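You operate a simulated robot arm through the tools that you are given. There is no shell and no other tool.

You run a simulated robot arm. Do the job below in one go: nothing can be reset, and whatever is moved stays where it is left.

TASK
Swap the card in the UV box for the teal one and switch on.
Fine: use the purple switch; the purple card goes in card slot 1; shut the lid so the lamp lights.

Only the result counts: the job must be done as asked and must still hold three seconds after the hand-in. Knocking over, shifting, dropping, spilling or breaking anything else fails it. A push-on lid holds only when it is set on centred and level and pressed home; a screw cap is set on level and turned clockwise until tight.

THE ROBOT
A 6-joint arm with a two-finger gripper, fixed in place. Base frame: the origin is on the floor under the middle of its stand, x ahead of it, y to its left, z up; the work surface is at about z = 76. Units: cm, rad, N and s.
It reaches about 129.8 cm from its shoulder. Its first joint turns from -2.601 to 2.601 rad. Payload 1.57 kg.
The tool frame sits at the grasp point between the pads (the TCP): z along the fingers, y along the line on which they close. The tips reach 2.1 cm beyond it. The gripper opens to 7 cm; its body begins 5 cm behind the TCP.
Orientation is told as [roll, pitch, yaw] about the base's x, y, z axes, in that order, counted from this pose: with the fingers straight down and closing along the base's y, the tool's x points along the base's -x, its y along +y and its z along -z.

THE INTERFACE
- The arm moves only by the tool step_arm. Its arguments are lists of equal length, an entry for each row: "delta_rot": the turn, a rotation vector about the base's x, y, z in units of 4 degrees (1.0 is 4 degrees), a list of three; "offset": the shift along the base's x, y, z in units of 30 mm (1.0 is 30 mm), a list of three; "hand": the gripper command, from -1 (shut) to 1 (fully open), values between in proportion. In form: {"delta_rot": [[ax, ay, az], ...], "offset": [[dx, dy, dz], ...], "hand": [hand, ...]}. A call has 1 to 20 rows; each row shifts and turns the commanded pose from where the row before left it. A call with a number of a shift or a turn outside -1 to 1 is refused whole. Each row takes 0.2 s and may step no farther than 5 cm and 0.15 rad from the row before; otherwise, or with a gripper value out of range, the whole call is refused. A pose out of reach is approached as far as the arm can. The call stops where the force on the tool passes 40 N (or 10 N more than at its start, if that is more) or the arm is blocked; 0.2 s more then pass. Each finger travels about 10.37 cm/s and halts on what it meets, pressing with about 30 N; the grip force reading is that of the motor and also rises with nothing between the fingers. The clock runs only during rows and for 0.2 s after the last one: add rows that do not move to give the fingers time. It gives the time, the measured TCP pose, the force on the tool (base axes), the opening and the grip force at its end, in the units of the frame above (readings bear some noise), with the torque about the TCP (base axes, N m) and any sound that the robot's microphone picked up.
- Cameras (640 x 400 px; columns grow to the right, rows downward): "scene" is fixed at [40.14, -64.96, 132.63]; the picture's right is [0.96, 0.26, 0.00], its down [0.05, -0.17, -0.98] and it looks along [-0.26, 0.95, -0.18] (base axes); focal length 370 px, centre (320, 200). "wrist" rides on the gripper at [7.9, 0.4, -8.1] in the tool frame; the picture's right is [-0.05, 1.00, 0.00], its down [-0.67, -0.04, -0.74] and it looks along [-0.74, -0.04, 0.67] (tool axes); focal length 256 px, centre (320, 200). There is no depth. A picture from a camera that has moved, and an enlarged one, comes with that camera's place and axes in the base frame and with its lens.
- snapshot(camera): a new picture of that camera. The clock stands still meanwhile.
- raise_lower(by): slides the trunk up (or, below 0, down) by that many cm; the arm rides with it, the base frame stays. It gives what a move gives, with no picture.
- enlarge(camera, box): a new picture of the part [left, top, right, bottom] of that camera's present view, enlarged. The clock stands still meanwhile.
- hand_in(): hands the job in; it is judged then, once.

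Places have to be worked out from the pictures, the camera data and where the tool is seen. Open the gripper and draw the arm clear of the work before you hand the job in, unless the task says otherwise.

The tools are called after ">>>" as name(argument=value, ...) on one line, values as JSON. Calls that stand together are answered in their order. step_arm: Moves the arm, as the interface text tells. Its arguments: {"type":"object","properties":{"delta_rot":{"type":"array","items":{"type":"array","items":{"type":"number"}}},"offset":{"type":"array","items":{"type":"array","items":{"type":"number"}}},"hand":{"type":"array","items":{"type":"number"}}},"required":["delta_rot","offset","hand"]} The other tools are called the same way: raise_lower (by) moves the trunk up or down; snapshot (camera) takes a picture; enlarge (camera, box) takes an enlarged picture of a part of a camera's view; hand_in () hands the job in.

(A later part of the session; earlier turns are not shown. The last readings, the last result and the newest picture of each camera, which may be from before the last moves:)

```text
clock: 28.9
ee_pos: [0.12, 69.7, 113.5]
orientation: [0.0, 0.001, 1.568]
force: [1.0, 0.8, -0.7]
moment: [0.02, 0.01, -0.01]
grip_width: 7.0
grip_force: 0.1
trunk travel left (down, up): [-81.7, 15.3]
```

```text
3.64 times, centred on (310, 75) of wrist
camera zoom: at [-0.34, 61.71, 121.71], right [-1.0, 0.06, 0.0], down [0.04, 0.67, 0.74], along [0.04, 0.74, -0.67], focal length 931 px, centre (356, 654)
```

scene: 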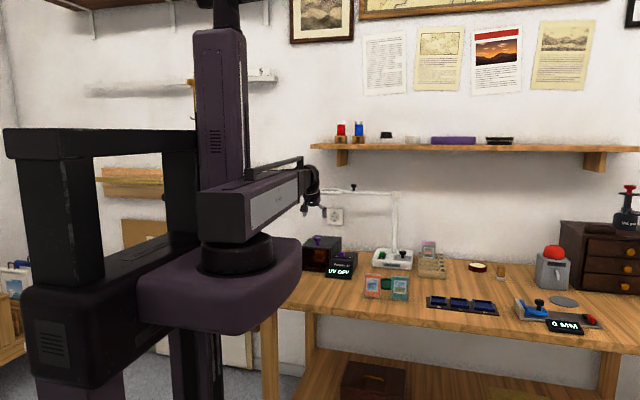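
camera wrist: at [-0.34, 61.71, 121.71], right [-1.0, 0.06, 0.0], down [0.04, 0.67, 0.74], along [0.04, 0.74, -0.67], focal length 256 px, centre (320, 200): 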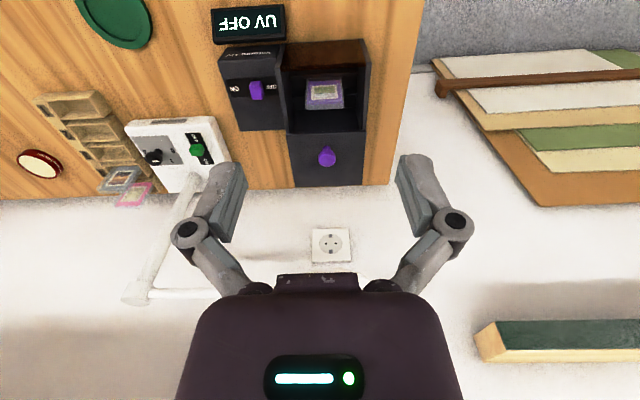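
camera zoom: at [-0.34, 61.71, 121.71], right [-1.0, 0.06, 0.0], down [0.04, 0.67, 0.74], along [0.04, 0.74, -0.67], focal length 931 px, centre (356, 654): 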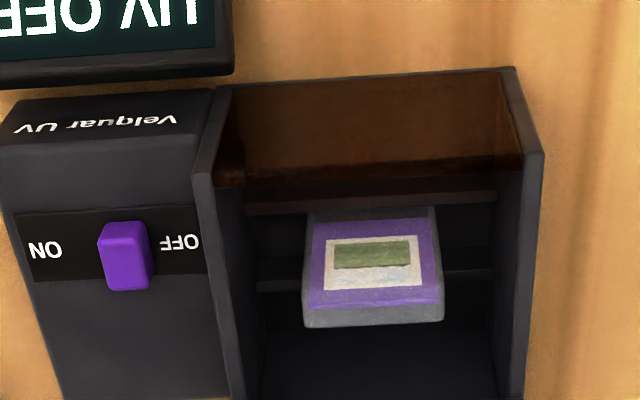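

I can see the card with ribs on the box floor. Zoom in further on the interior to understand the card holder.

>>> enlarge(camera="wrist", box=[280, 40, 370, 135])

>>> enlarge(camera="wrist", box=[220, 60, 300, 120])

>>> enlarge(camera="wrist", box=[20, 80, 170, 210])

```text
4.21 times, centred on (325, 88) of wrist
camera zoom: at [-0.34, 61.71, 121.71], right [-1.0, 0.06, 0.0], down [0.04, 0.67, 0.74], along [0.04, 0.74, -0.67], focal length 1078 px, centre (299, 674)
```

zoom: 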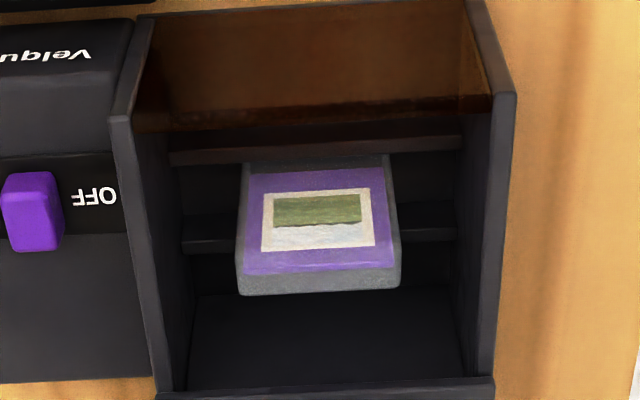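

```text
6.67 times, centred on (260, 90) of wrist
camera zoom: at [-0.34, 61.71, 121.71], right [-1.0, 0.06, 0.0], down [0.04, 0.67, 0.74], along [0.04, 0.74, -0.67], focal length 1707 px, centre (720, 933)
```

zoom: 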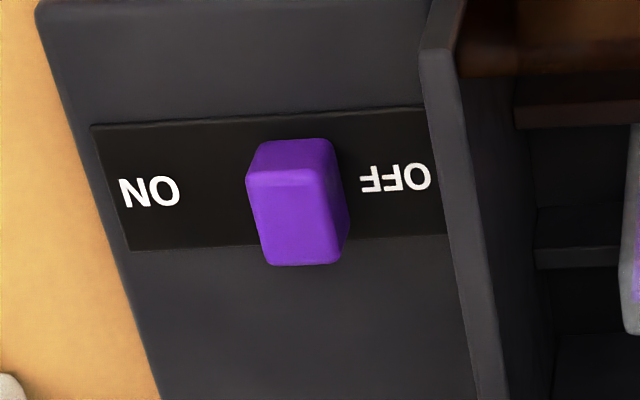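

```text
3.08 times, centred on (95, 145) of wrist
camera zoom: at [-0.34, 61.71, 121.71], right [-1.0, 0.06, 0.0], down [0.04, 0.67, 0.74], along [0.04, 0.74, -0.67], focal length 788 px, centre (1012, 369)
```

zoom: 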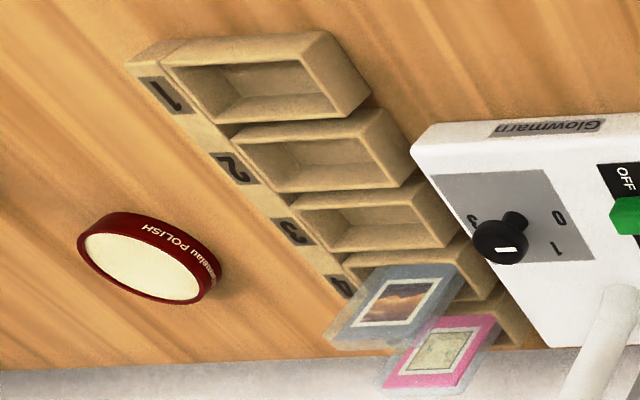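

The purple card stands upright at x≈−0.05, y≈80.7–81.5, top z≈85.3 (centre y≈81.1). Now rotate the hand back to yaw 0 (fingers closing along y) here up high.

>>> step_arm(delta_rot=[[0, 0, -1], [0, 0, -1], [0, 0, -1], [0, 0, -1], [0, 0, -1], [0, 0, -1], [0, 0, -1], [0, 0, -1], [0, 0, -1], [0, 0, -1], [0, 0, -1], [0, 0, -1], [0, 0, -1], [0, 0, -1], [0, 0, -1], [0, 0, -1], [0, 0, -1], [0, 0, -1], [0, 0, -1], [0, 0, -1]], offset=[[0, 0, 0], [0, 0, 0], [0, 0, 0], [0, 0, 0], [0, 0, 0], [0, 0, 0], [0, 0, 0], [0, 0, 0], [0, 0, 0], [0, 0, 0], [0, 0, 0], [0, 0, 0], [0, 0, 0], [0, 0, 0], [0, 0, 0], [0, 0, 0], [0, 0, 0], [0, 0, 0], [0, 0, 0], [0, 0, 0]], hand=[1, 1, 1, 1, 1, 1, 1, 1, 1, 1, 1, 1, 1, 1, 1, 1, 1, 1, 1, 1])

>>> step_arm(delta_rot=[[0, 0, -1], [0, 0, -1], [0, 0, -0.46], [0, 0, 0]], offset=[[0, 0, 0], [0, 0, 0], [0, 0, 0], [0, 0, 0]], hand=[1, 1, 1, 1])

>>> snapshot(camera="wrist")

```text
clock: 33.1
ee_pos: [0.02, 69.67, 113.52]
orientation: [-0.001, -0.001, 0.169]
force: [0.0, -0.4, 0.6]
moment: [-0.02, 0.0, 0.04]
grip_width: 7.0
grip_force: 0.1
trunk travel left (down, up): [-81.7, 15.3]
```

```text
clock: 34.1
ee_pos: [0.01, 69.77, 113.56]
orientation: [0.0, 0.0, -0.001]
force: [-0.4, 0.6, 0.7]
moment: [0.0, 0.02, 0.0]
grip_width: 7.0
grip_force: 0.1
trunk travel left (down, up): [-81.7, 15.3]
```

```text
taken
camera wrist: at [-7.86, 70.14, 121.7], right [0.06, 1.0, 0.0], down [0.67, -0.04, 0.74], along [0.74, -0.04, -0.67], focal length 256 px, centre (320, 200)
```

wrist: 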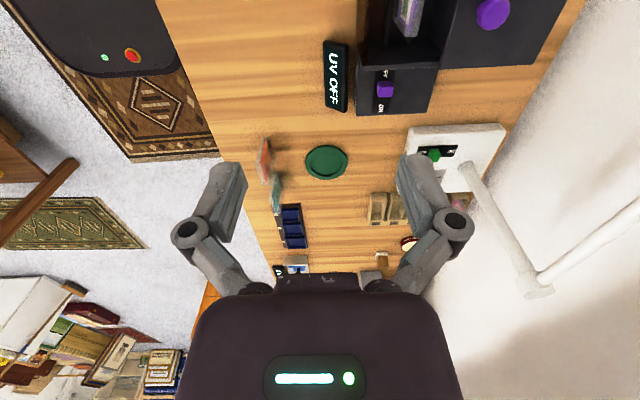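

Now move over the purple card at y≈81.1 with a 3 cm opening, still high, and check alignment.

>>> step_arm(delta_rot=[[0, 0, 0], [0, 0, 0], [0, 0, 0], [0, 0, 0], [0, 0, 0], [0, 0, 0]], offset=[[0, 0.75, 0], [0, 0.75, 0], [0, 0.75, 0], [0, 0.75, 0], [0, 0.77, 0], [0, 0, 0]], hand=[0.5, 0, -0.14, -0.14, -0.14, -0.14])

>>> raise_lower(by=-18)

>>> snapshot(camera="wrist")

>>> enlarge(camera="scene", box=[285, 195, 385, 275])

```text
clock: 35.5
ee_pos: [0.1, 81.09, 113.57]
orientation: [0.0, -0.001, -0.001]
force: [-0.3, 0.2, -0.6]
moment: [0.0, -0.03, 0.0]
grip_width: 3.02
grip_force: 0.1
trunk travel left (down, up): [-81.7, 15.3]
```

```text
clock: 37.5
ee_pos: [0.17, 81.02, 95.52]
orientation: [0.0, -0.001, -0.004]
force: [-1.1, 0.0, -0.3]
moment: [0.01, 0.01, 0.01]
grip_width: 3.03
grip_force: 0.1
trunk travel left (down, up): [-63.7, 33.3]
```

```text
taken
camera wrist: at [-7.71, 81.47, 103.71], right [0.05, 1.0, 0.0], down [0.67, -0.04, 0.74], along [0.74, -0.04, -0.67], focal length 256 px, centre (320, 200)
```

wrist: 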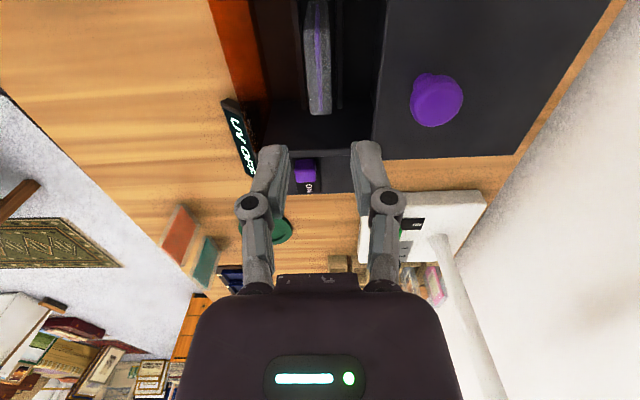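

```text
5.00 times, centred on (335, 235) of scene
camera zoom: at [40.14, -64.96, 132.63], right [0.96, 0.26, 0.0], down [0.05, -0.17, -0.98], along [-0.26, 0.95, -0.18], focal length 1850 px, centre (245, 25)
```

zoom: 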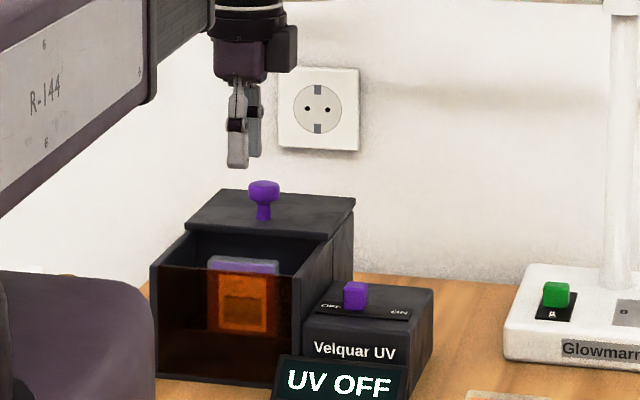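

Zoom in on the card edge and finger gap to verify y alignment.

>>> enlarge(camera="wrist", box=[220, 0, 420, 200])

```text
2.00 times, centred on (320, 100) of wrist
camera zoom: at [-7.71, 81.47, 103.71], right [0.05, 1.0, 0.0], down [0.67, -0.04, 0.74], along [0.74, -0.04, -0.67], focal length 512 px, centre (320, 400)
```

zoom: 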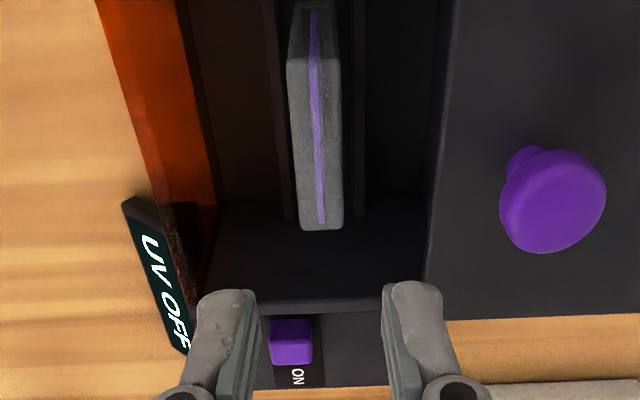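

The card is ~1.5 cm thick, centred at y≈81.05, well aligned with the TCP. Open slightly to 3.6 cm, lower until the tips are just above the card, and check.

>>> step_arm(delta_rot=[[0, 0, 0], [0, 0, 0]], offset=[[-0.05, 0, 0], [0, 0, 0]], hand=[0.03, 0.03])

>>> raise_lower(by=-7.5)

>>> enlarge(camera="wrist", box=[220, 0, 420, 260])

>>> enlarge(camera="scene", box=[285, 195, 385, 275])

```text
clock: 38.1
ee_pos: [-0.02, 81.07, 95.59]
orientation: [0.0, -0.001, -0.002]
force: [-0.1, 0.5, 0.4]
moment: [0.01, 0.02, 0.01]
grip_width: 3.61
grip_force: 0.0
trunk travel left (down, up): [-63.7, 33.3]
```

```text
clock: 39.2
ee_pos: [-0.08, 81.01, 88.05]
orientation: [-0.001, 0.0, -0.002]
force: [-0.3, -0.1, -1.3]
moment: [-0.02, 0.03, 0.01]
grip_width: 3.6
grip_force: 0.0
trunk travel left (down, up): [-56.2, 40.8]
```

```text
1.54 times, centred on (320, 130) of wrist
camera zoom: at [-7.88, 81.45, 96.21], right [0.05, 1.0, 0.0], down [0.67, -0.04, 0.74], along [0.74, -0.04, -0.67], focal length 394 px, centre (320, 308)
```

zoom: 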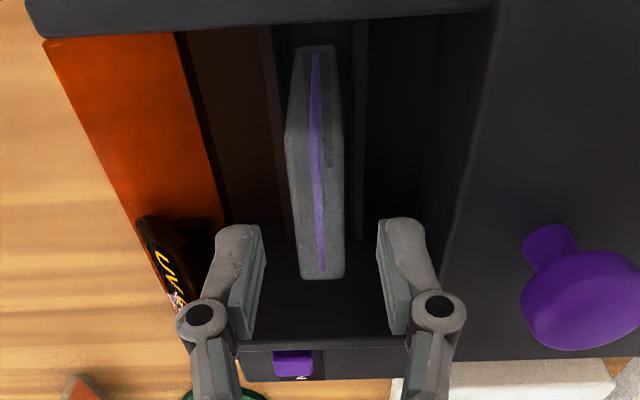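

```text
5.00 times, centred on (335, 235) of scene
camera zoom: at [40.14, -64.96, 132.63], right [0.96, 0.26, 0.0], down [0.05, -0.17, -0.98], along [-0.26, 0.95, -0.18], focal length 1850 px, centre (245, 25)
```

zoom: 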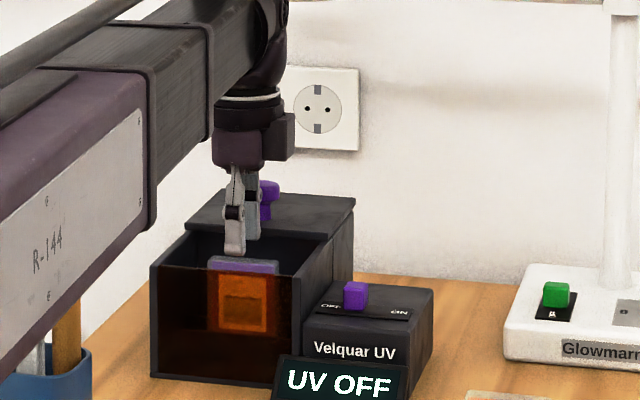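

Fingers straddle the card evenly. Lower 3.3 cm, then close on the card.

>>> raise_lower(by=-3.3)

>>> enlarge(camera="wrist", box=[220, 0, 420, 260])

```text
clock: 40.0
ee_pos: [0.03, 81.04, 84.74]
orientation: [0.001, 0.001, -0.003]
force: [0.3, -0.4, 0.6]
moment: [0.0, 0.04, 0.02]
grip_width: 3.62
grip_force: 0.1
trunk travel left (down, up): [-52.9, 44.1]
```

```text
1.54 times, centred on (320, 130) of wrist
camera zoom: at [-7.88, 81.45, 92.9], right [0.05, 1.0, 0.0], down [0.67, -0.04, 0.74], along [0.74, -0.04, -0.67], focal length 394 px, centre (320, 308)
```

zoom: 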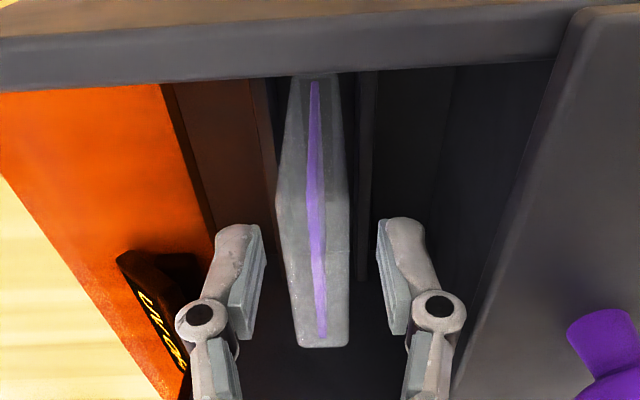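

Close the gripper on the card.

>>> step_arm(delta_rot=[[0, 0, 0], [0, 0, 0], [0, 0, 0], [0, 0, 0]], offset=[[0, 0, 0], [0, 0, 0], [0, 0, 0], [0, 0, 0]], hand=[-0.3, -0.6, -1, -1])

>>> enlarge(camera="wrist", box=[220, 0, 420, 260])

```text
clock: 41.0
ee_pos: [-0.05, 81.03, 84.74]
orientation: [0.0, 0.0, 0.0]
force: [-0.4, -0.5, 1.0]
moment: [-0.06, 0.0, 0.03]
grip_width: 1.73
grip_force: 30.4
trunk travel left (down, up): [-52.9, 44.1]
```

```text
1.54 times, centred on (320, 130) of wrist
camera zoom: at [-7.89, 81.45, 92.91], right [0.05, 1.0, 0.0], down [0.67, -0.04, 0.74], along [0.74, -0.04, -0.67], focal length 394 px, centre (320, 308)
```

zoom: 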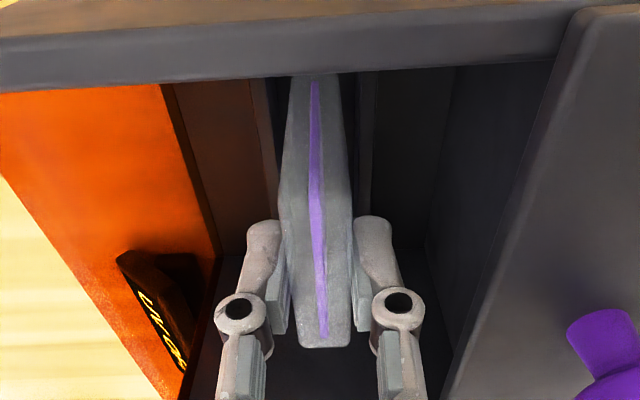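

Card gripped (1.73 cm thick). Lift it 2 cm, check, then further out of the box.

>>> raise_lower(by=2)

>>> enlarge(camera="scene", box=[285, 195, 385, 275])

```text
clock: 41.7
ee_pos: [-0.15, 81.12, 86.78]
orientation: [0.001, -0.001, -0.003]
force: [-0.1, 0.3, -0.7]
moment: [0.01, 0.0, -0.01]
grip_width: 1.7
grip_force: 30.0
trunk travel left (down, up): [-54.9, 42.1]
```

```text
5.00 times, centred on (335, 235) of scene
camera zoom: at [40.14, -64.96, 132.63], right [0.96, 0.26, 0.0], down [0.05, -0.17, -0.98], along [-0.26, 0.95, -0.18], focal length 1850 px, centre (245, 25)
```

zoom: 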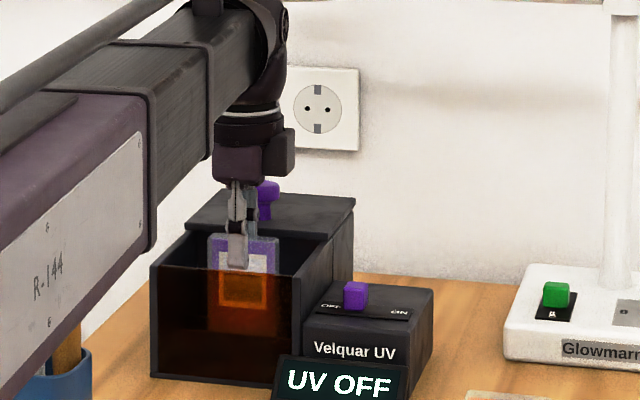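

The card is coming up cleanly. Raise 18 cm to clear everything and view the box interior and the card.

>>> raise_lower(by=18)

>>> snapshot(camera="wrist")

>>> enlarge(camera="scene", box=[265, 155, 425, 275])

```text
clock: 43.7
ee_pos: [-0.04, 81.13, 104.64]
orientation: [0.0, 0.0, -0.001]
force: [-0.8, -0.4, -0.1]
moment: [0.03, -0.01, 0.01]
grip_width: 1.72
grip_force: 30.2
trunk travel left (down, up): [-72.9, 24.1]
```

```text
taken
camera wrist: at [-7.89, 81.47, 112.88], right [0.05, 1.0, 0.0], down [0.67, -0.04, 0.74], along [0.74, -0.04, -0.67], focal length 256 px, centre (320, 200)
```

wrist: 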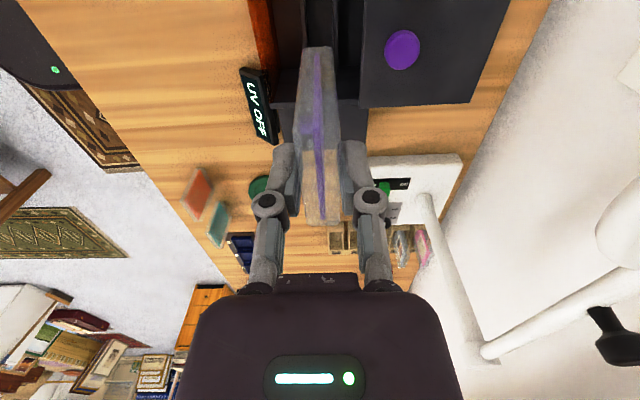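

```text
3.33 times, centred on (345, 215) of scene
camera zoom: at [40.14, -64.96, 132.63], right [0.96, 0.26, 0.0], down [0.05, -0.17, -0.98], along [-0.26, 0.95, -0.18], focal length 1233 px, centre (237, 150)
```

zoom: 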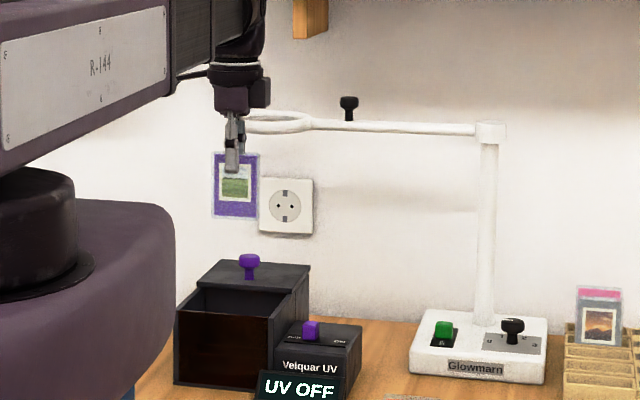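

The purple card is clear of the box. Next I'll carry it toward the rack (over about (28, 74)) and look at the rack from the wrist camera.

>>> step_arm(delta_rot=[[0, 0, 0], [0, 0, 0], [0, 0, 0], [0, 0, 0], [0, 0, 0], [0, 0, 0], [0, 0, 0], [0, 0, 0], [0, 0, 0], [0, 0, 0], [0, 0, 0], [0, 0, 0], [0, 0, 0]], offset=[[0.4, -0.2, 0], [0.8, -0.2, 0], [0.8, -0.2, 0], [0.8, -0.2, 0], [0.8, -0.2, 0], [0.8, -0.2, 0], [0.8, -0.2, 0], [0.8, -0.2, 0], [0.8, -0.2, 0], [0.8, -0.2, 0], [0.8, -0.2, 0], [0.4, -0.2, 0], [0, 0, 0]], hand=[-1, -1, -1, -1, -1, -1, -1, -1, -1, -1, -1, -1, -1])

>>> snapshot(camera="wrist")

>>> snapshot(camera="scene")

```text
clock: 46.5
ee_pos: [26.26, 73.76, 104.7]
orientation: [0.001, 0.001, -0.001]
force: [0.4, 1.0, -1.5]
moment: [-0.01, -0.02, -0.01]
grip_width: 1.71
grip_force: 30.0
trunk travel left (down, up): [-72.9, 24.1]
```

```text
taken
camera wrist: at [18.49, 74.18, 112.9], right [0.05, 1.0, 0.0], down [0.67, -0.04, 0.74], along [0.74, -0.04, -0.67], focal length 256 px, centre (320, 200)
```

wrist: 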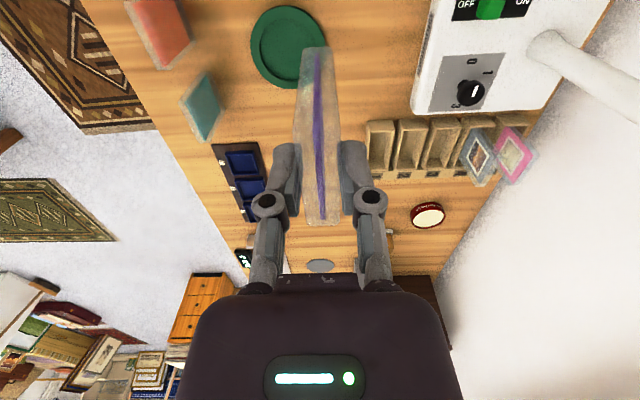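

```text
taken
```

scene: 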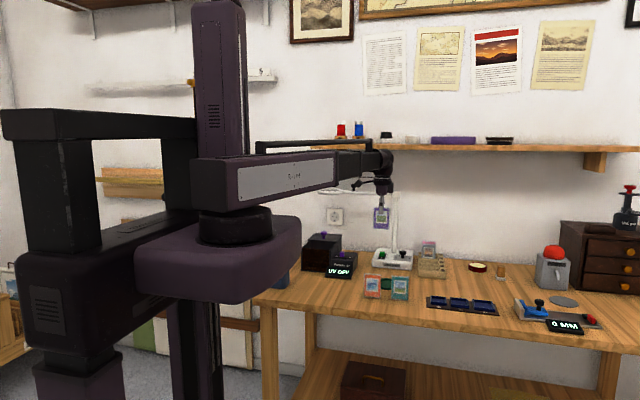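

>>> enlarge(camera="wrist", box=[350, 100, 550, 225])

>>> enlarge(camera="wrist", box=[100, 0, 260, 150])

>>> enlarge(camera="scene", box=[360, 170, 460, 290])

```text
3.20 times, centred on (450, 162) of wrist
camera zoom: at [18.49, 74.18, 112.9], right [0.05, 1.0, 0.0], down [0.67, -0.04, 0.74], along [0.74, -0.04, -0.67], focal length 819 px, centre (-96, 320)
```

zoom: 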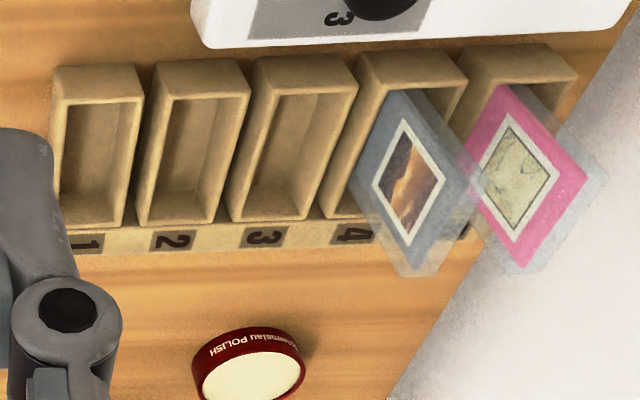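

```text
2.67 times, centred on (180, 75) of wrist
camera zoom: at [18.49, 74.18, 112.9], right [0.05, 1.0, 0.0], down [0.67, -0.04, 0.74], along [0.74, -0.04, -0.67], focal length 683 px, centre (693, 533)
```

zoom: 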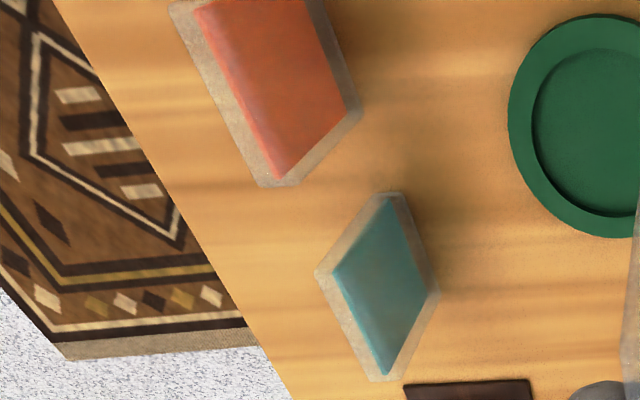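

```text
3.33 times, centred on (410, 230) of scene
camera zoom: at [40.14, -64.96, 132.63], right [0.96, 0.26, 0.0], down [0.05, -0.17, -0.98], along [-0.26, 0.95, -0.18], focal length 1233 px, centre (20, 100)
```

zoom: 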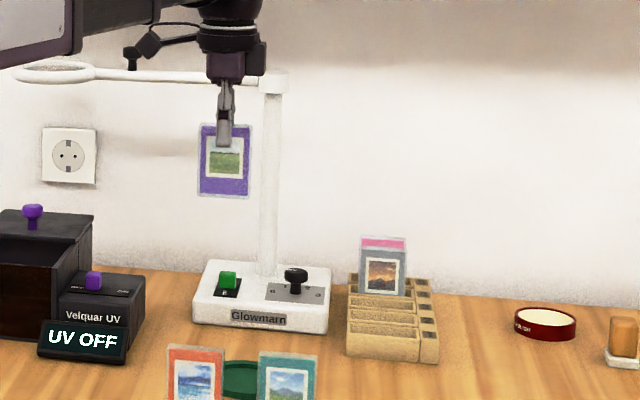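

The rack has five pockets; slot 1's pocket is roughly x 41–49, y 80.8–84.4, rim z≈79. I'll move closer for a better measurement.

>>> step_arm(delta_rot=[[0, 0, 0], [0, 0, 0], [0, 0, 0], [0, 0, 0], [0, 0, 0]], offset=[[0.8, -0.15, 0], [0.8, -0.15, 0], [0.8, -0.15, 0], [0.8, -0.15, 0], [0, 0, 0]], hand=[-1, -1, -1, -1, -1])

>>> raise_lower(by=-7)

>>> snapshot(camera="wrist")

>>> enlarge(camera="wrist", box=[360, 60, 520, 180])

```text
clock: 47.7
ee_pos: [35.92, 71.88, 104.76]
orientation: [0.0, 0.0, -0.002]
force: [-0.1, 0.4, 0.4]
moment: [0.0, 0.02, 0.01]
grip_width: 1.72
grip_force: 29.8
trunk travel left (down, up): [-72.9, 24.1]
```

```text
clock: 48.8
ee_pos: [35.95, 71.91, 97.73]
orientation: [0.001, 0.0, -0.002]
force: [0.1, 0.4, -0.4]
moment: [-0.04, -0.03, 0.01]
grip_width: 1.71
grip_force: 29.9
trunk travel left (down, up): [-65.9, 31.1]
```

```text
taken
camera wrist: at [28.04, 72.33, 105.91], right [0.05, 1.0, 0.0], down [0.67, -0.04, 0.74], along [0.74, -0.04, -0.67], focal length 256 px, centre (320, 200)
```

wrist: 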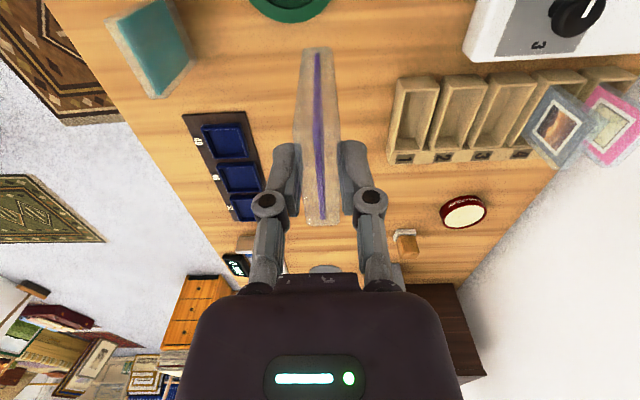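

```text
3.33 times, centred on (440, 120) of wrist
camera zoom: at [28.04, 72.33, 105.91], right [0.05, 1.0, 0.0], down [0.67, -0.04, 0.74], along [0.74, -0.04, -0.67], focal length 853 px, centre (-80, 467)
```

zoom: 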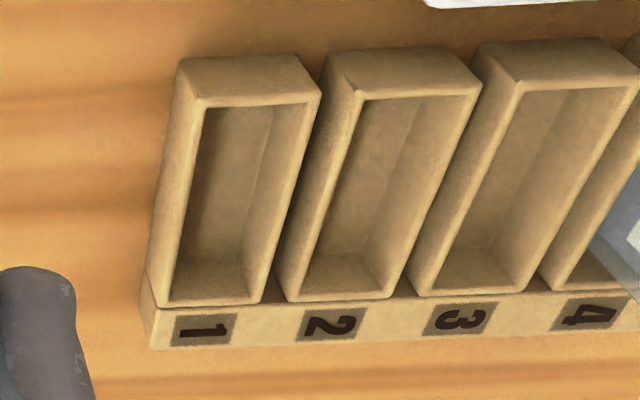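

Slot 1's pocket: x≈40.9–49.0, y≈80.5–84.5 (centre ≈(45.0, 82.5)), rim z≈79. Move the card above the pocket's centre.

>>> step_arm(delta_rot=[[0, 0, 0], [0, 0, 0], [0, 0, 0], [0, 0, 0], [0, 0, 0], [0, 0, 0], [0, 0, 0]], offset=[[0.5, 0.5, 0], [0.5, 0.6, 0], [0.5, 0.6, 0], [0.5, 0.6, 0], [0.5, 0.6, 0], [0.52, 0.63, 0], [0, 0, 0]], hand=[-1, -1, -1, -1, -1, -1, -1])

>>> raise_lower(by=-7)

>>> snapshot(camera="wrist")

>>> enlarge(camera="scene", box=[400, 210, 480, 290])

```text
clock: 50.4
ee_pos: [44.94, 82.47, 97.74]
orientation: [0.001, 0.001, -0.002]
force: [-0.1, -0.3, -0.3]
moment: [0.0, -0.01, -0.01]
grip_width: 1.73
grip_force: 30.2
trunk travel left (down, up): [-65.9, 31.1]
```

```text
clock: 51.5
ee_pos: [44.87, 82.49, 90.82]
orientation: [0.002, 0.001, -0.001]
force: [0.5, 0.0, -1.2]
moment: [0.0, 0.0, 0.01]
grip_width: 1.69
grip_force: 30.9
trunk travel left (down, up): [-58.9, 38.1]
```

```text
taken
camera wrist: at [37.01, 82.88, 98.91], right [0.05, 1.0, 0.0], down [0.67, -0.04, 0.74], along [0.74, -0.04, -0.67], focal length 256 px, centre (320, 200)
```

wrist: 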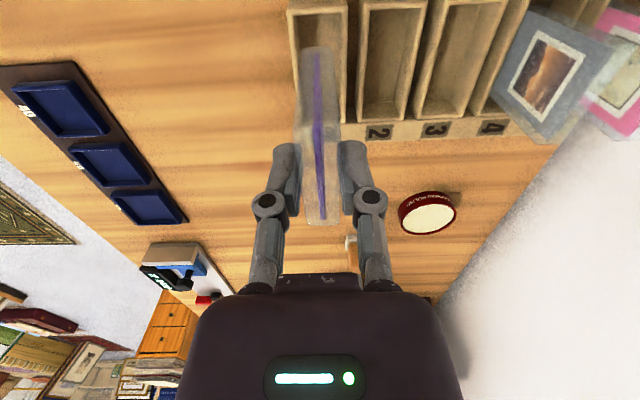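

```text
5.00 times, centred on (440, 250) of scene
camera zoom: at [40.14, -64.96, 132.63], right [0.96, 0.26, 0.0], down [0.05, -0.17, -0.98], along [-0.26, 0.95, -0.18], focal length 1850 px, centre (-280, -50)
```

zoom: 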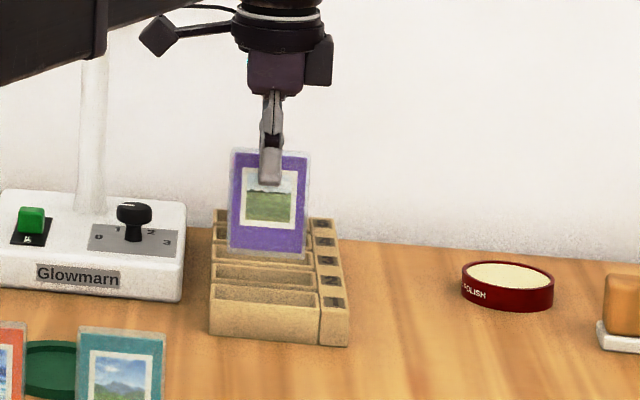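

Zoom in on the wrist view to double check the card's y position over pocket 1 before inserting.

>>> enlarge(camera="wrist", box=[250, 0, 450, 160])

```text
2.50 times, centred on (350, 80) of wrist
camera zoom: at [37.01, 82.88, 98.91], right [0.05, 1.0, 0.0], down [0.67, -0.04, 0.74], along [0.74, -0.04, -0.67], focal length 640 px, centre (245, 500)
```

zoom: 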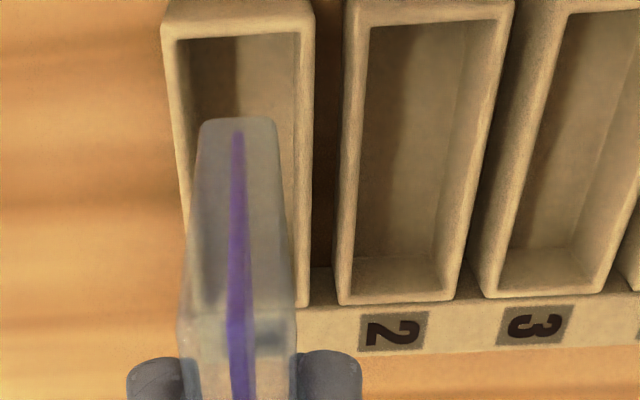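

The card is centred over the pocket in y and within tolerance in x. A tiny x trim, then lower in stages.

>>> step_arm(delta_rot=[[0, 0, 0], [0, 0, 0]], offset=[[-0.04, 0.02, 0], [0, 0, 0]], hand=[-1, -1])

>>> raise_lower(by=-4)

>>> enlarge(camera="wrist", box=[250, 0, 450, 160])

>>> enlarge(camera="scene", box=[405, 220, 465, 290])

```text
clock: 52.0
ee_pos: [44.75, 82.54, 90.76]
orientation: [0.0, 0.002, -0.001]
force: [-0.3, -0.1, -0.7]
moment: [-0.01, -0.01, -0.02]
grip_width: 1.71
grip_force: 30.2
trunk travel left (down, up): [-58.9, 38.1]
```

```text
clock: 52.9
ee_pos: [44.66, 82.49, 86.68]
orientation: [0.0, 0.002, -0.001]
force: [-0.2, -0.3, -0.3]
moment: [-0.01, 0.0, 0.0]
grip_width: 1.65
grip_force: 29.8
trunk travel left (down, up): [-54.9, 42.1]
```

```text
2.50 times, centred on (350, 80) of wrist
camera zoom: at [36.88, 82.89, 94.91], right [0.05, 1.0, 0.0], down [0.67, -0.04, 0.74], along [0.74, -0.04, -0.67], focal length 640 px, centre (245, 500)
```

zoom: 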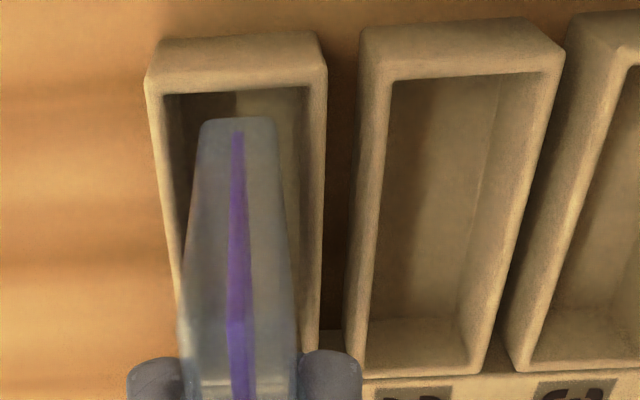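

```text
5.71 times, centred on (435, 255) of scene
camera zoom: at [40.14, -64.96, 132.63], right [0.96, 0.26, 0.0], down [0.05, -0.17, -0.98], along [-0.26, 0.95, -0.18], focal length 2114 px, centre (-337, -114)
```

zoom: 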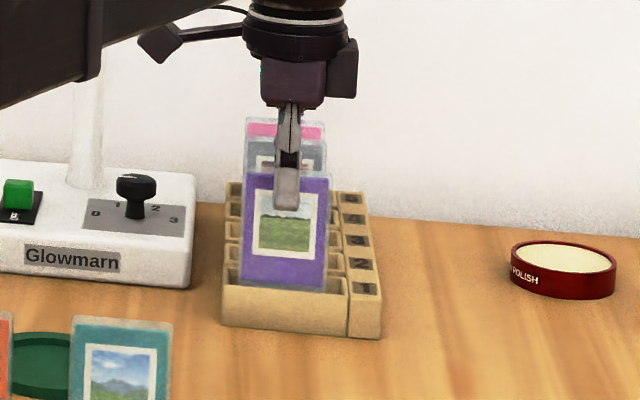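

The card's bottom is inside pocket 1. Lower further by 1.5 cm and then in small steps until contact.

>>> raise_lower(by=-1.5)

>>> raise_lower(by=-0.3)

>>> enlarge(camera="scene", box=[405, 220, 465, 290])

```text
clock: 53.5
ee_pos: [44.76, 82.53, 85.28]
orientation: [-0.001, 0.001, -0.002]
force: [0.0, 0.4, -0.2]
moment: [0.01, 0.0, -0.01]
grip_width: 1.7
grip_force: 30.0
trunk travel left (down, up): [-53.4, 43.6]
```

```text
clock: 54.0
ee_pos: [44.71, 82.43, 84.97]
orientation: [0.0, 0.002, -0.002]
force: [-0.9, -0.8, -0.5]
moment: [0.0, 0.0, -0.03]
grip_width: 1.71
grip_force: 29.6
trunk travel left (down, up): [-53.1, 43.9]
```

```text
5.71 times, centred on (435, 255) of scene
camera zoom: at [40.14, -64.96, 132.63], right [0.96, 0.26, 0.0], down [0.05, -0.17, -0.98], along [-0.26, 0.95, -0.18], focal length 2114 px, centre (-337, -114)
```

zoom: 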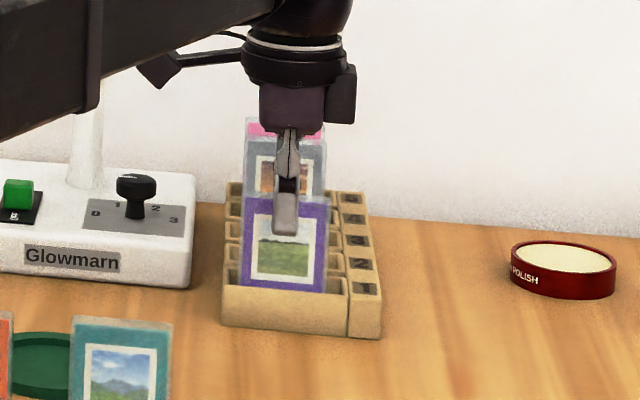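

No contact yet at z=84.97. Continue in 0.2 cm steps.

>>> raise_lower(by=-0.2)

>>> raise_lower(by=-0.2)

```text
clock: 54.5
ee_pos: [44.69, 82.55, 84.74]
orientation: [0.001, 0.001, -0.001]
force: [1.0, -0.6, -2.0]
moment: [-0.01, -0.03, 0.04]
grip_width: 1.71
grip_force: 29.6
trunk travel left (down, up): [-52.9, 44.1]
```

```text
clock: 55.1
ee_pos: [44.65, 82.47, 84.59]
orientation: [0.0, 0.0, -0.001]
force: [0.2, 2.2, 11.3]
moment: [0.13, -0.05, 0.02]
grip_width: 1.69
grip_force: 30.1
trunk travel left (down, up): [-52.7, 44.3]
```

Contact felt (11 N): the card is seated on the pocket floor. Ease up 0.1 cm and release to about 3.6 cm.

>>> raise_lower(by=0.1)

>>> step_arm(delta_rot=[[0, 0, 0], [0, 0, 0], [0, 0, 0], [0, 0, 0]], offset=[[0, 0, 0], [0, 0, 0], [0, 0, 0], [0, 0, 0]], hand=[-0.4, -0.2, 0, 0])

>>> enlarge(camera="wrist", box=[220, 0, 420, 260])

>>> enlarge(camera="scene", box=[405, 220, 465, 290])

```text
clock: 55.6
ee_pos: [44.62, 82.53, 84.59]
orientation: [0.001, 0.001, -0.001]
force: [0.9, -0.5, 1.6]
moment: [0.0, -0.03, -0.02]
grip_width: 1.72
grip_force: 29.6
trunk travel left (down, up): [-52.8, 44.2]
```

```text
clock: 56.6
ee_pos: [44.68, 82.47, 84.63]
orientation: [0.001, 0.0, -0.001]
force: [0.0, -0.4, 0.0]
moment: [0.0, 0.02, 0.0]
grip_width: 3.51
grip_force: 0.1
trunk travel left (down, up): [-52.8, 44.2]
```

```text
1.54 times, centred on (320, 130) of wrist
camera zoom: at [36.88, 82.9, 92.8], right [0.05, 1.0, 0.0], down [0.67, -0.04, 0.74], along [0.74, -0.04, -0.67], focal length 394 px, centre (320, 308)
```

zoom: 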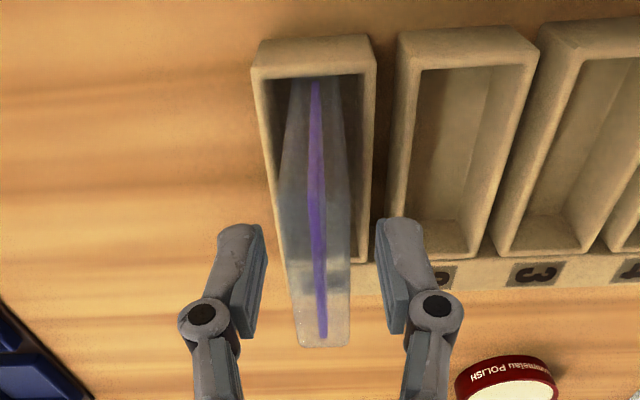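

```text
5.71 times, centred on (435, 255) of scene
camera zoom: at [40.14, -64.96, 132.63], right [0.96, 0.26, 0.0], down [0.05, -0.17, -0.98], along [-0.26, 0.95, -0.18], focal length 2114 px, centre (-337, -114)
```

zoom: 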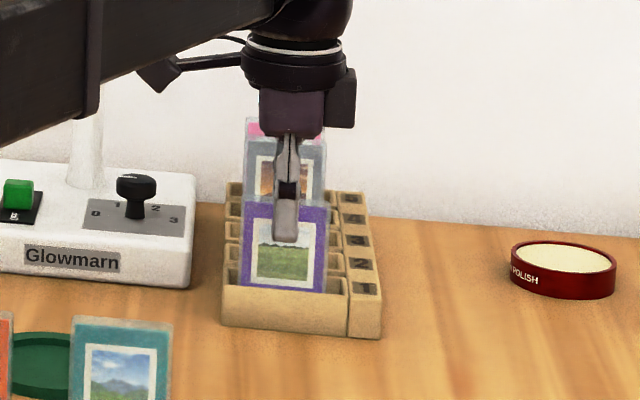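

The purple card stands free in slot 1. Raise straight up clear of it.

>>> raise_lower(by=13)

>>> enlarge(camera="scene", box=[350, 210, 470, 310])

>>> snapshot(camera="wrist")

```text
clock: 58.2
ee_pos: [44.84, 82.53, 97.58]
orientation: [0.001, 0.002, -0.001]
force: [-0.3, 1.1, -0.3]
moment: [-0.02, 0.01, 0.01]
grip_width: 3.5
grip_force: 0.0
trunk travel left (down, up): [-65.8, 31.2]
```

```text
4.00 times, centred on (410, 260) of scene
camera zoom: at [40.14, -64.96, 132.63], right [0.96, 0.26, 0.0], down [0.05, -0.17, -0.98], along [-0.26, 0.95, -0.18], focal length 1480 px, centre (-40, -40)
```

zoom: 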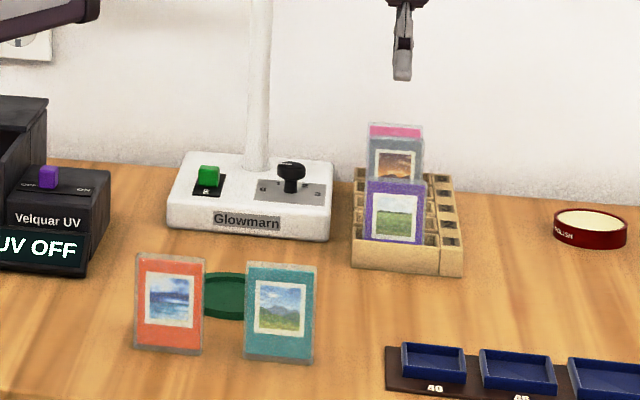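

```text
taken
camera wrist: at [36.88, 82.92, 105.79], right [0.05, 1.0, 0.0], down [0.67, -0.04, 0.74], along [0.74, -0.04, -0.67], focal length 256 px, centre (320, 200)
```

wrist: 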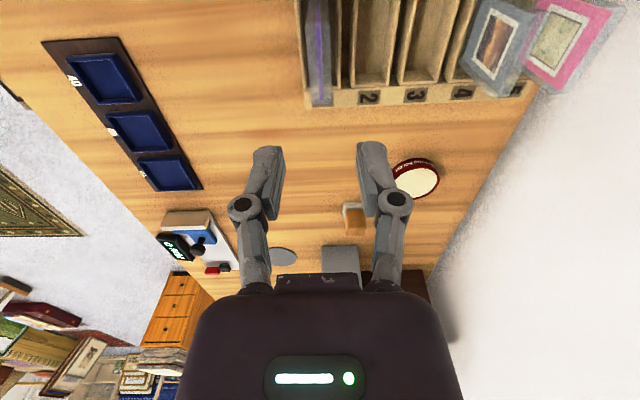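

Purple card done. Teal card is about x 32.5–38.1, y 57.6–59.3. Move over its estimated centre (35.3, 58.4) at a safe height.

>>> step_arm(delta_rot=[[0, 0, 0], [0, 0, 0], [0, 0, 0], [0, 0, 0], [0, 0, 0], [0, 0, 0], [0, 0, 0], [0, 0, 0], [0, 0, 0], [0, 0, 0], [0, 0, 0]], offset=[[-0.317, -0.8, 0], [-0.317, -0.8, 0], [-0.317, -0.8, 0], [-0.317, -0.8, 0], [-0.317, -0.8, 0], [-0.317, -0.8, 0], [-0.317, -0.8, 0], [-0.317, -0.8, 0], [-0.317, -0.8, 0], [-0.317, -0.8, 0], [0, 0, 0]], hand=[0, 0, 0, 0, 0, 0, 0, 0, 0, 0, 0])

>>> snapshot(camera="wrist")

>>> enlarge(camera="wrist", box=[230, 0, 410, 160])

```text
clock: 60.6
ee_pos: [35.19, 58.13, 97.71]
orientation: [0.0, 0.0, -0.002]
force: [-0.6, -0.3, 0.8]
moment: [0.02, 0.01, 0.0]
grip_width: 3.5
grip_force: 0.0
trunk travel left (down, up): [-65.8, 31.2]
```

```text
taken
camera wrist: at [27.36, 58.61, 105.8], right [0.05, 1.0, 0.0], down [0.67, -0.04, 0.74], along [0.74, -0.04, -0.67], focal length 256 px, centre (320, 200)
```

wrist: 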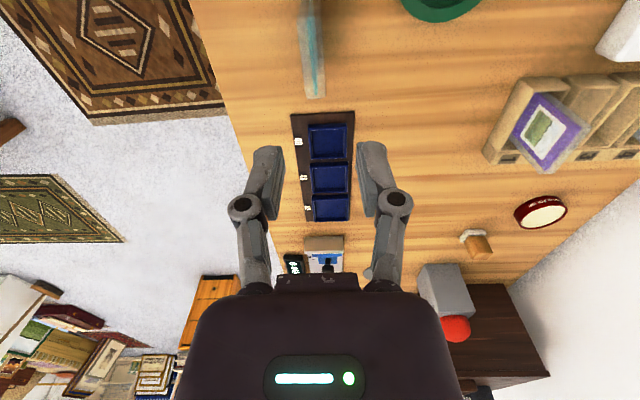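

```text
2.50 times, centred on (320, 80) of wrist
camera zoom: at [27.36, 58.61, 105.8], right [0.05, 1.0, 0.0], down [0.67, -0.04, 0.74], along [0.74, -0.04, -0.67], focal length 640 px, centre (320, 500)
```

zoom: 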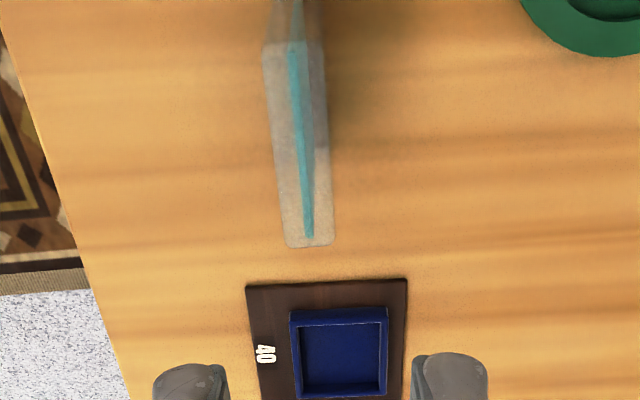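

Teal card centre computed at (34.9, 57.7), parallel to x. Trim the hand position and lower to just above it.

>>> step_arm(delta_rot=[[0, 0, 0], [0, 0, 0]], offset=[[-0.1, -0.143, 0], [0, 0, 0]], hand=[0.03, 0.03])

>>> raise_lower(by=-9.5)

>>> enlarge(camera="wrist", box=[220, 0, 420, 260])

>>> enlarge(camera="scene", box=[355, 240, 435, 310])

```text
clock: 61.2
ee_pos: [34.88, 57.79, 97.64]
orientation: [0.001, 0.0, -0.001]
force: [-0.4, -0.1, -0.1]
moment: [-0.02, 0.01, -0.01]
grip_width: 3.58
grip_force: 0.0
trunk travel left (down, up): [-65.8, 31.2]
```

```text
clock: 62.5
ee_pos: [34.88, 57.9, 88.17]
orientation: [0.001, 0.001, -0.002]
force: [-0.3, -0.4, 0.1]
moment: [0.01, 0.02, -0.03]
grip_width: 3.62
grip_force: 0.0
trunk travel left (down, up): [-56.3, 40.7]
```

```text
1.54 times, centred on (320, 130) of wrist
camera zoom: at [27.02, 58.24, 96.31], right [0.05, 1.0, 0.0], down [0.67, -0.04, 0.74], along [0.74, -0.04, -0.67], focal length 394 px, centre (320, 308)
```

zoom: 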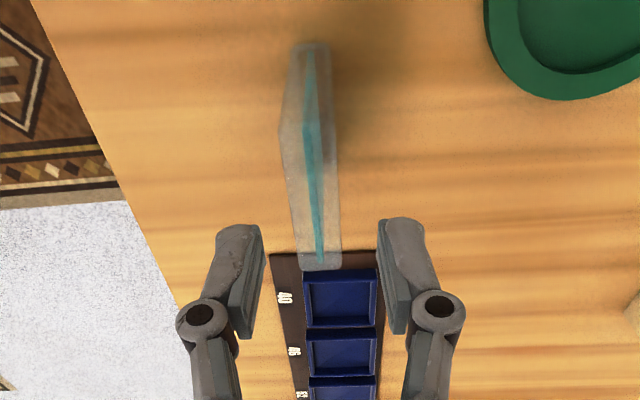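

```text
5.71 times, centred on (395, 275) of scene
camera zoom: at [40.14, -64.96, 132.63], right [0.96, 0.26, 0.0], down [0.05, -0.17, -0.98], along [-0.26, 0.95, -0.18], focal length 2114 px, centre (-109, -229)
```

zoom: 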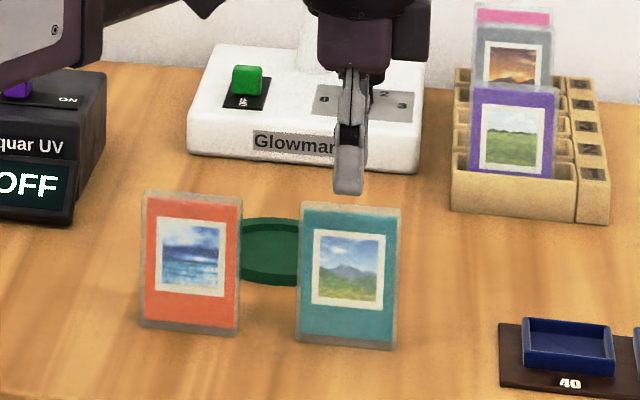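

Alignment is within about 1 mm; trim y by −0.12 cm and lower 3.6 cm over the card.

>>> step_arm(delta_rot=[[0, 0, 0], [0, 0, 0]], offset=[[0, -0.04, 0], [0, 0, 0]], hand=[0.03, 0.03])

>>> raise_lower(by=-2)

>>> enlarge(camera="wrist", box=[220, 0, 420, 260])

```text
clock: 63.0
ee_pos: [34.88, 57.67, 88.14]
orientation: [0.001, 0.001, -0.001]
force: [1.2, -0.7, -0.2]
moment: [0.02, 0.06, -0.02]
grip_width: 3.62
grip_force: 0.0
trunk travel left (down, up): [-56.3, 40.7]
```

```text
clock: 63.7
ee_pos: [34.84, 57.74, 86.2]
orientation: [0.0, 0.001, -0.003]
force: [-0.2, -0.2, -0.4]
moment: [-0.01, -0.01, -0.05]
grip_width: 3.61
grip_force: 0.1
trunk travel left (down, up): [-54.3, 42.7]
```

```text
1.54 times, centred on (320, 130) of wrist
camera zoom: at [27.02, 58.11, 94.31], right [0.05, 1.0, 0.0], down [0.67, -0.04, 0.74], along [0.74, -0.04, -0.67], focal length 394 px, centre (320, 308)
```

zoom: 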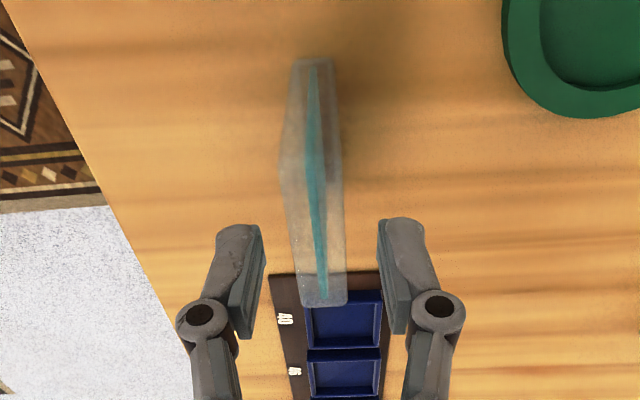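

Good. Lower another 1.9 cm and close on the teal card.

>>> raise_lower(by=-1.9)

>>> step_arm(delta_rot=[[0, 0, 0], [0, 0, 0], [0, 0, 0], [0, 0, 0], [0, 0, 0]], offset=[[0, -0.02, 0], [0, 0, 0], [0, 0, 0], [0, 0, 0], [0, 0, 0]], hand=[-0.1, -0.3, -0.5, -1, -1])

>>> enlarge(camera="wrist", box=[220, 0, 420, 260])

>>> enlarge(camera="scene", box=[355, 240, 435, 310])

```text
clock: 64.4
ee_pos: [34.86, 57.58, 84.21]
orientation: [0.001, -0.001, 0.0]
force: [0.2, -0.2, -0.9]
moment: [-0.01, 0.0, 0.02]
grip_width: 3.6
grip_force: 0.1
trunk travel left (down, up): [-52.4, 44.6]
```

```text
clock: 65.6
ee_pos: [34.88, 57.8, 84.26]
orientation: [0.0, 0.0, -0.002]
force: [-0.3, 0.0, 1.0]
moment: [-0.03, 0.03, -0.04]
grip_width: 1.72
grip_force: 30.5
trunk travel left (down, up): [-52.4, 44.6]
```

```text
1.54 times, centred on (320, 130) of wrist
camera zoom: at [27.0, 58.08, 92.41], right [0.05, 1.0, 0.0], down [0.67, -0.04, 0.74], along [0.74, -0.04, -0.67], focal length 394 px, centre (320, 308)
```

zoom: 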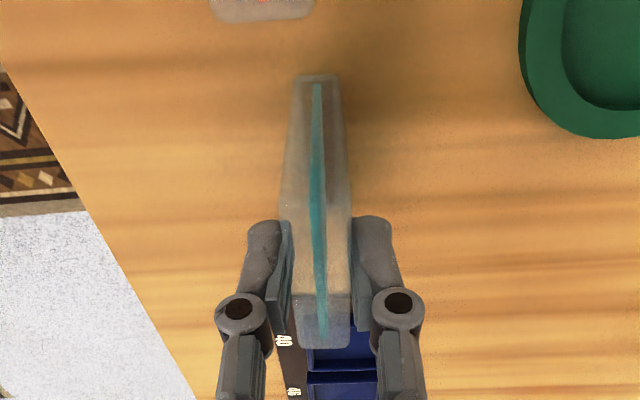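

```text
5.71 times, centred on (395, 275) of scene
camera zoom: at [40.14, -64.96, 132.63], right [0.96, 0.26, 0.0], down [0.05, -0.17, -0.98], along [-0.26, 0.95, -0.18], focal length 2114 px, centre (-109, -229)
```

zoom: 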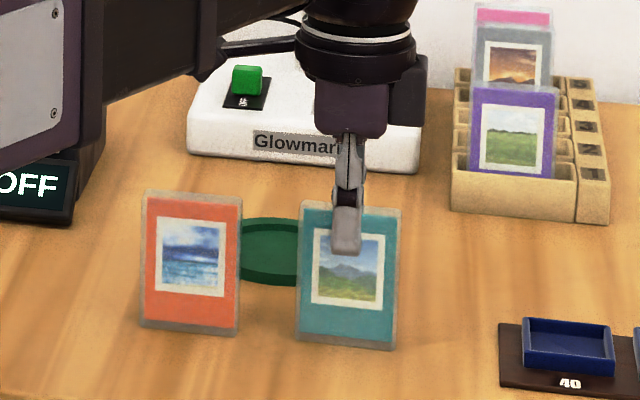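

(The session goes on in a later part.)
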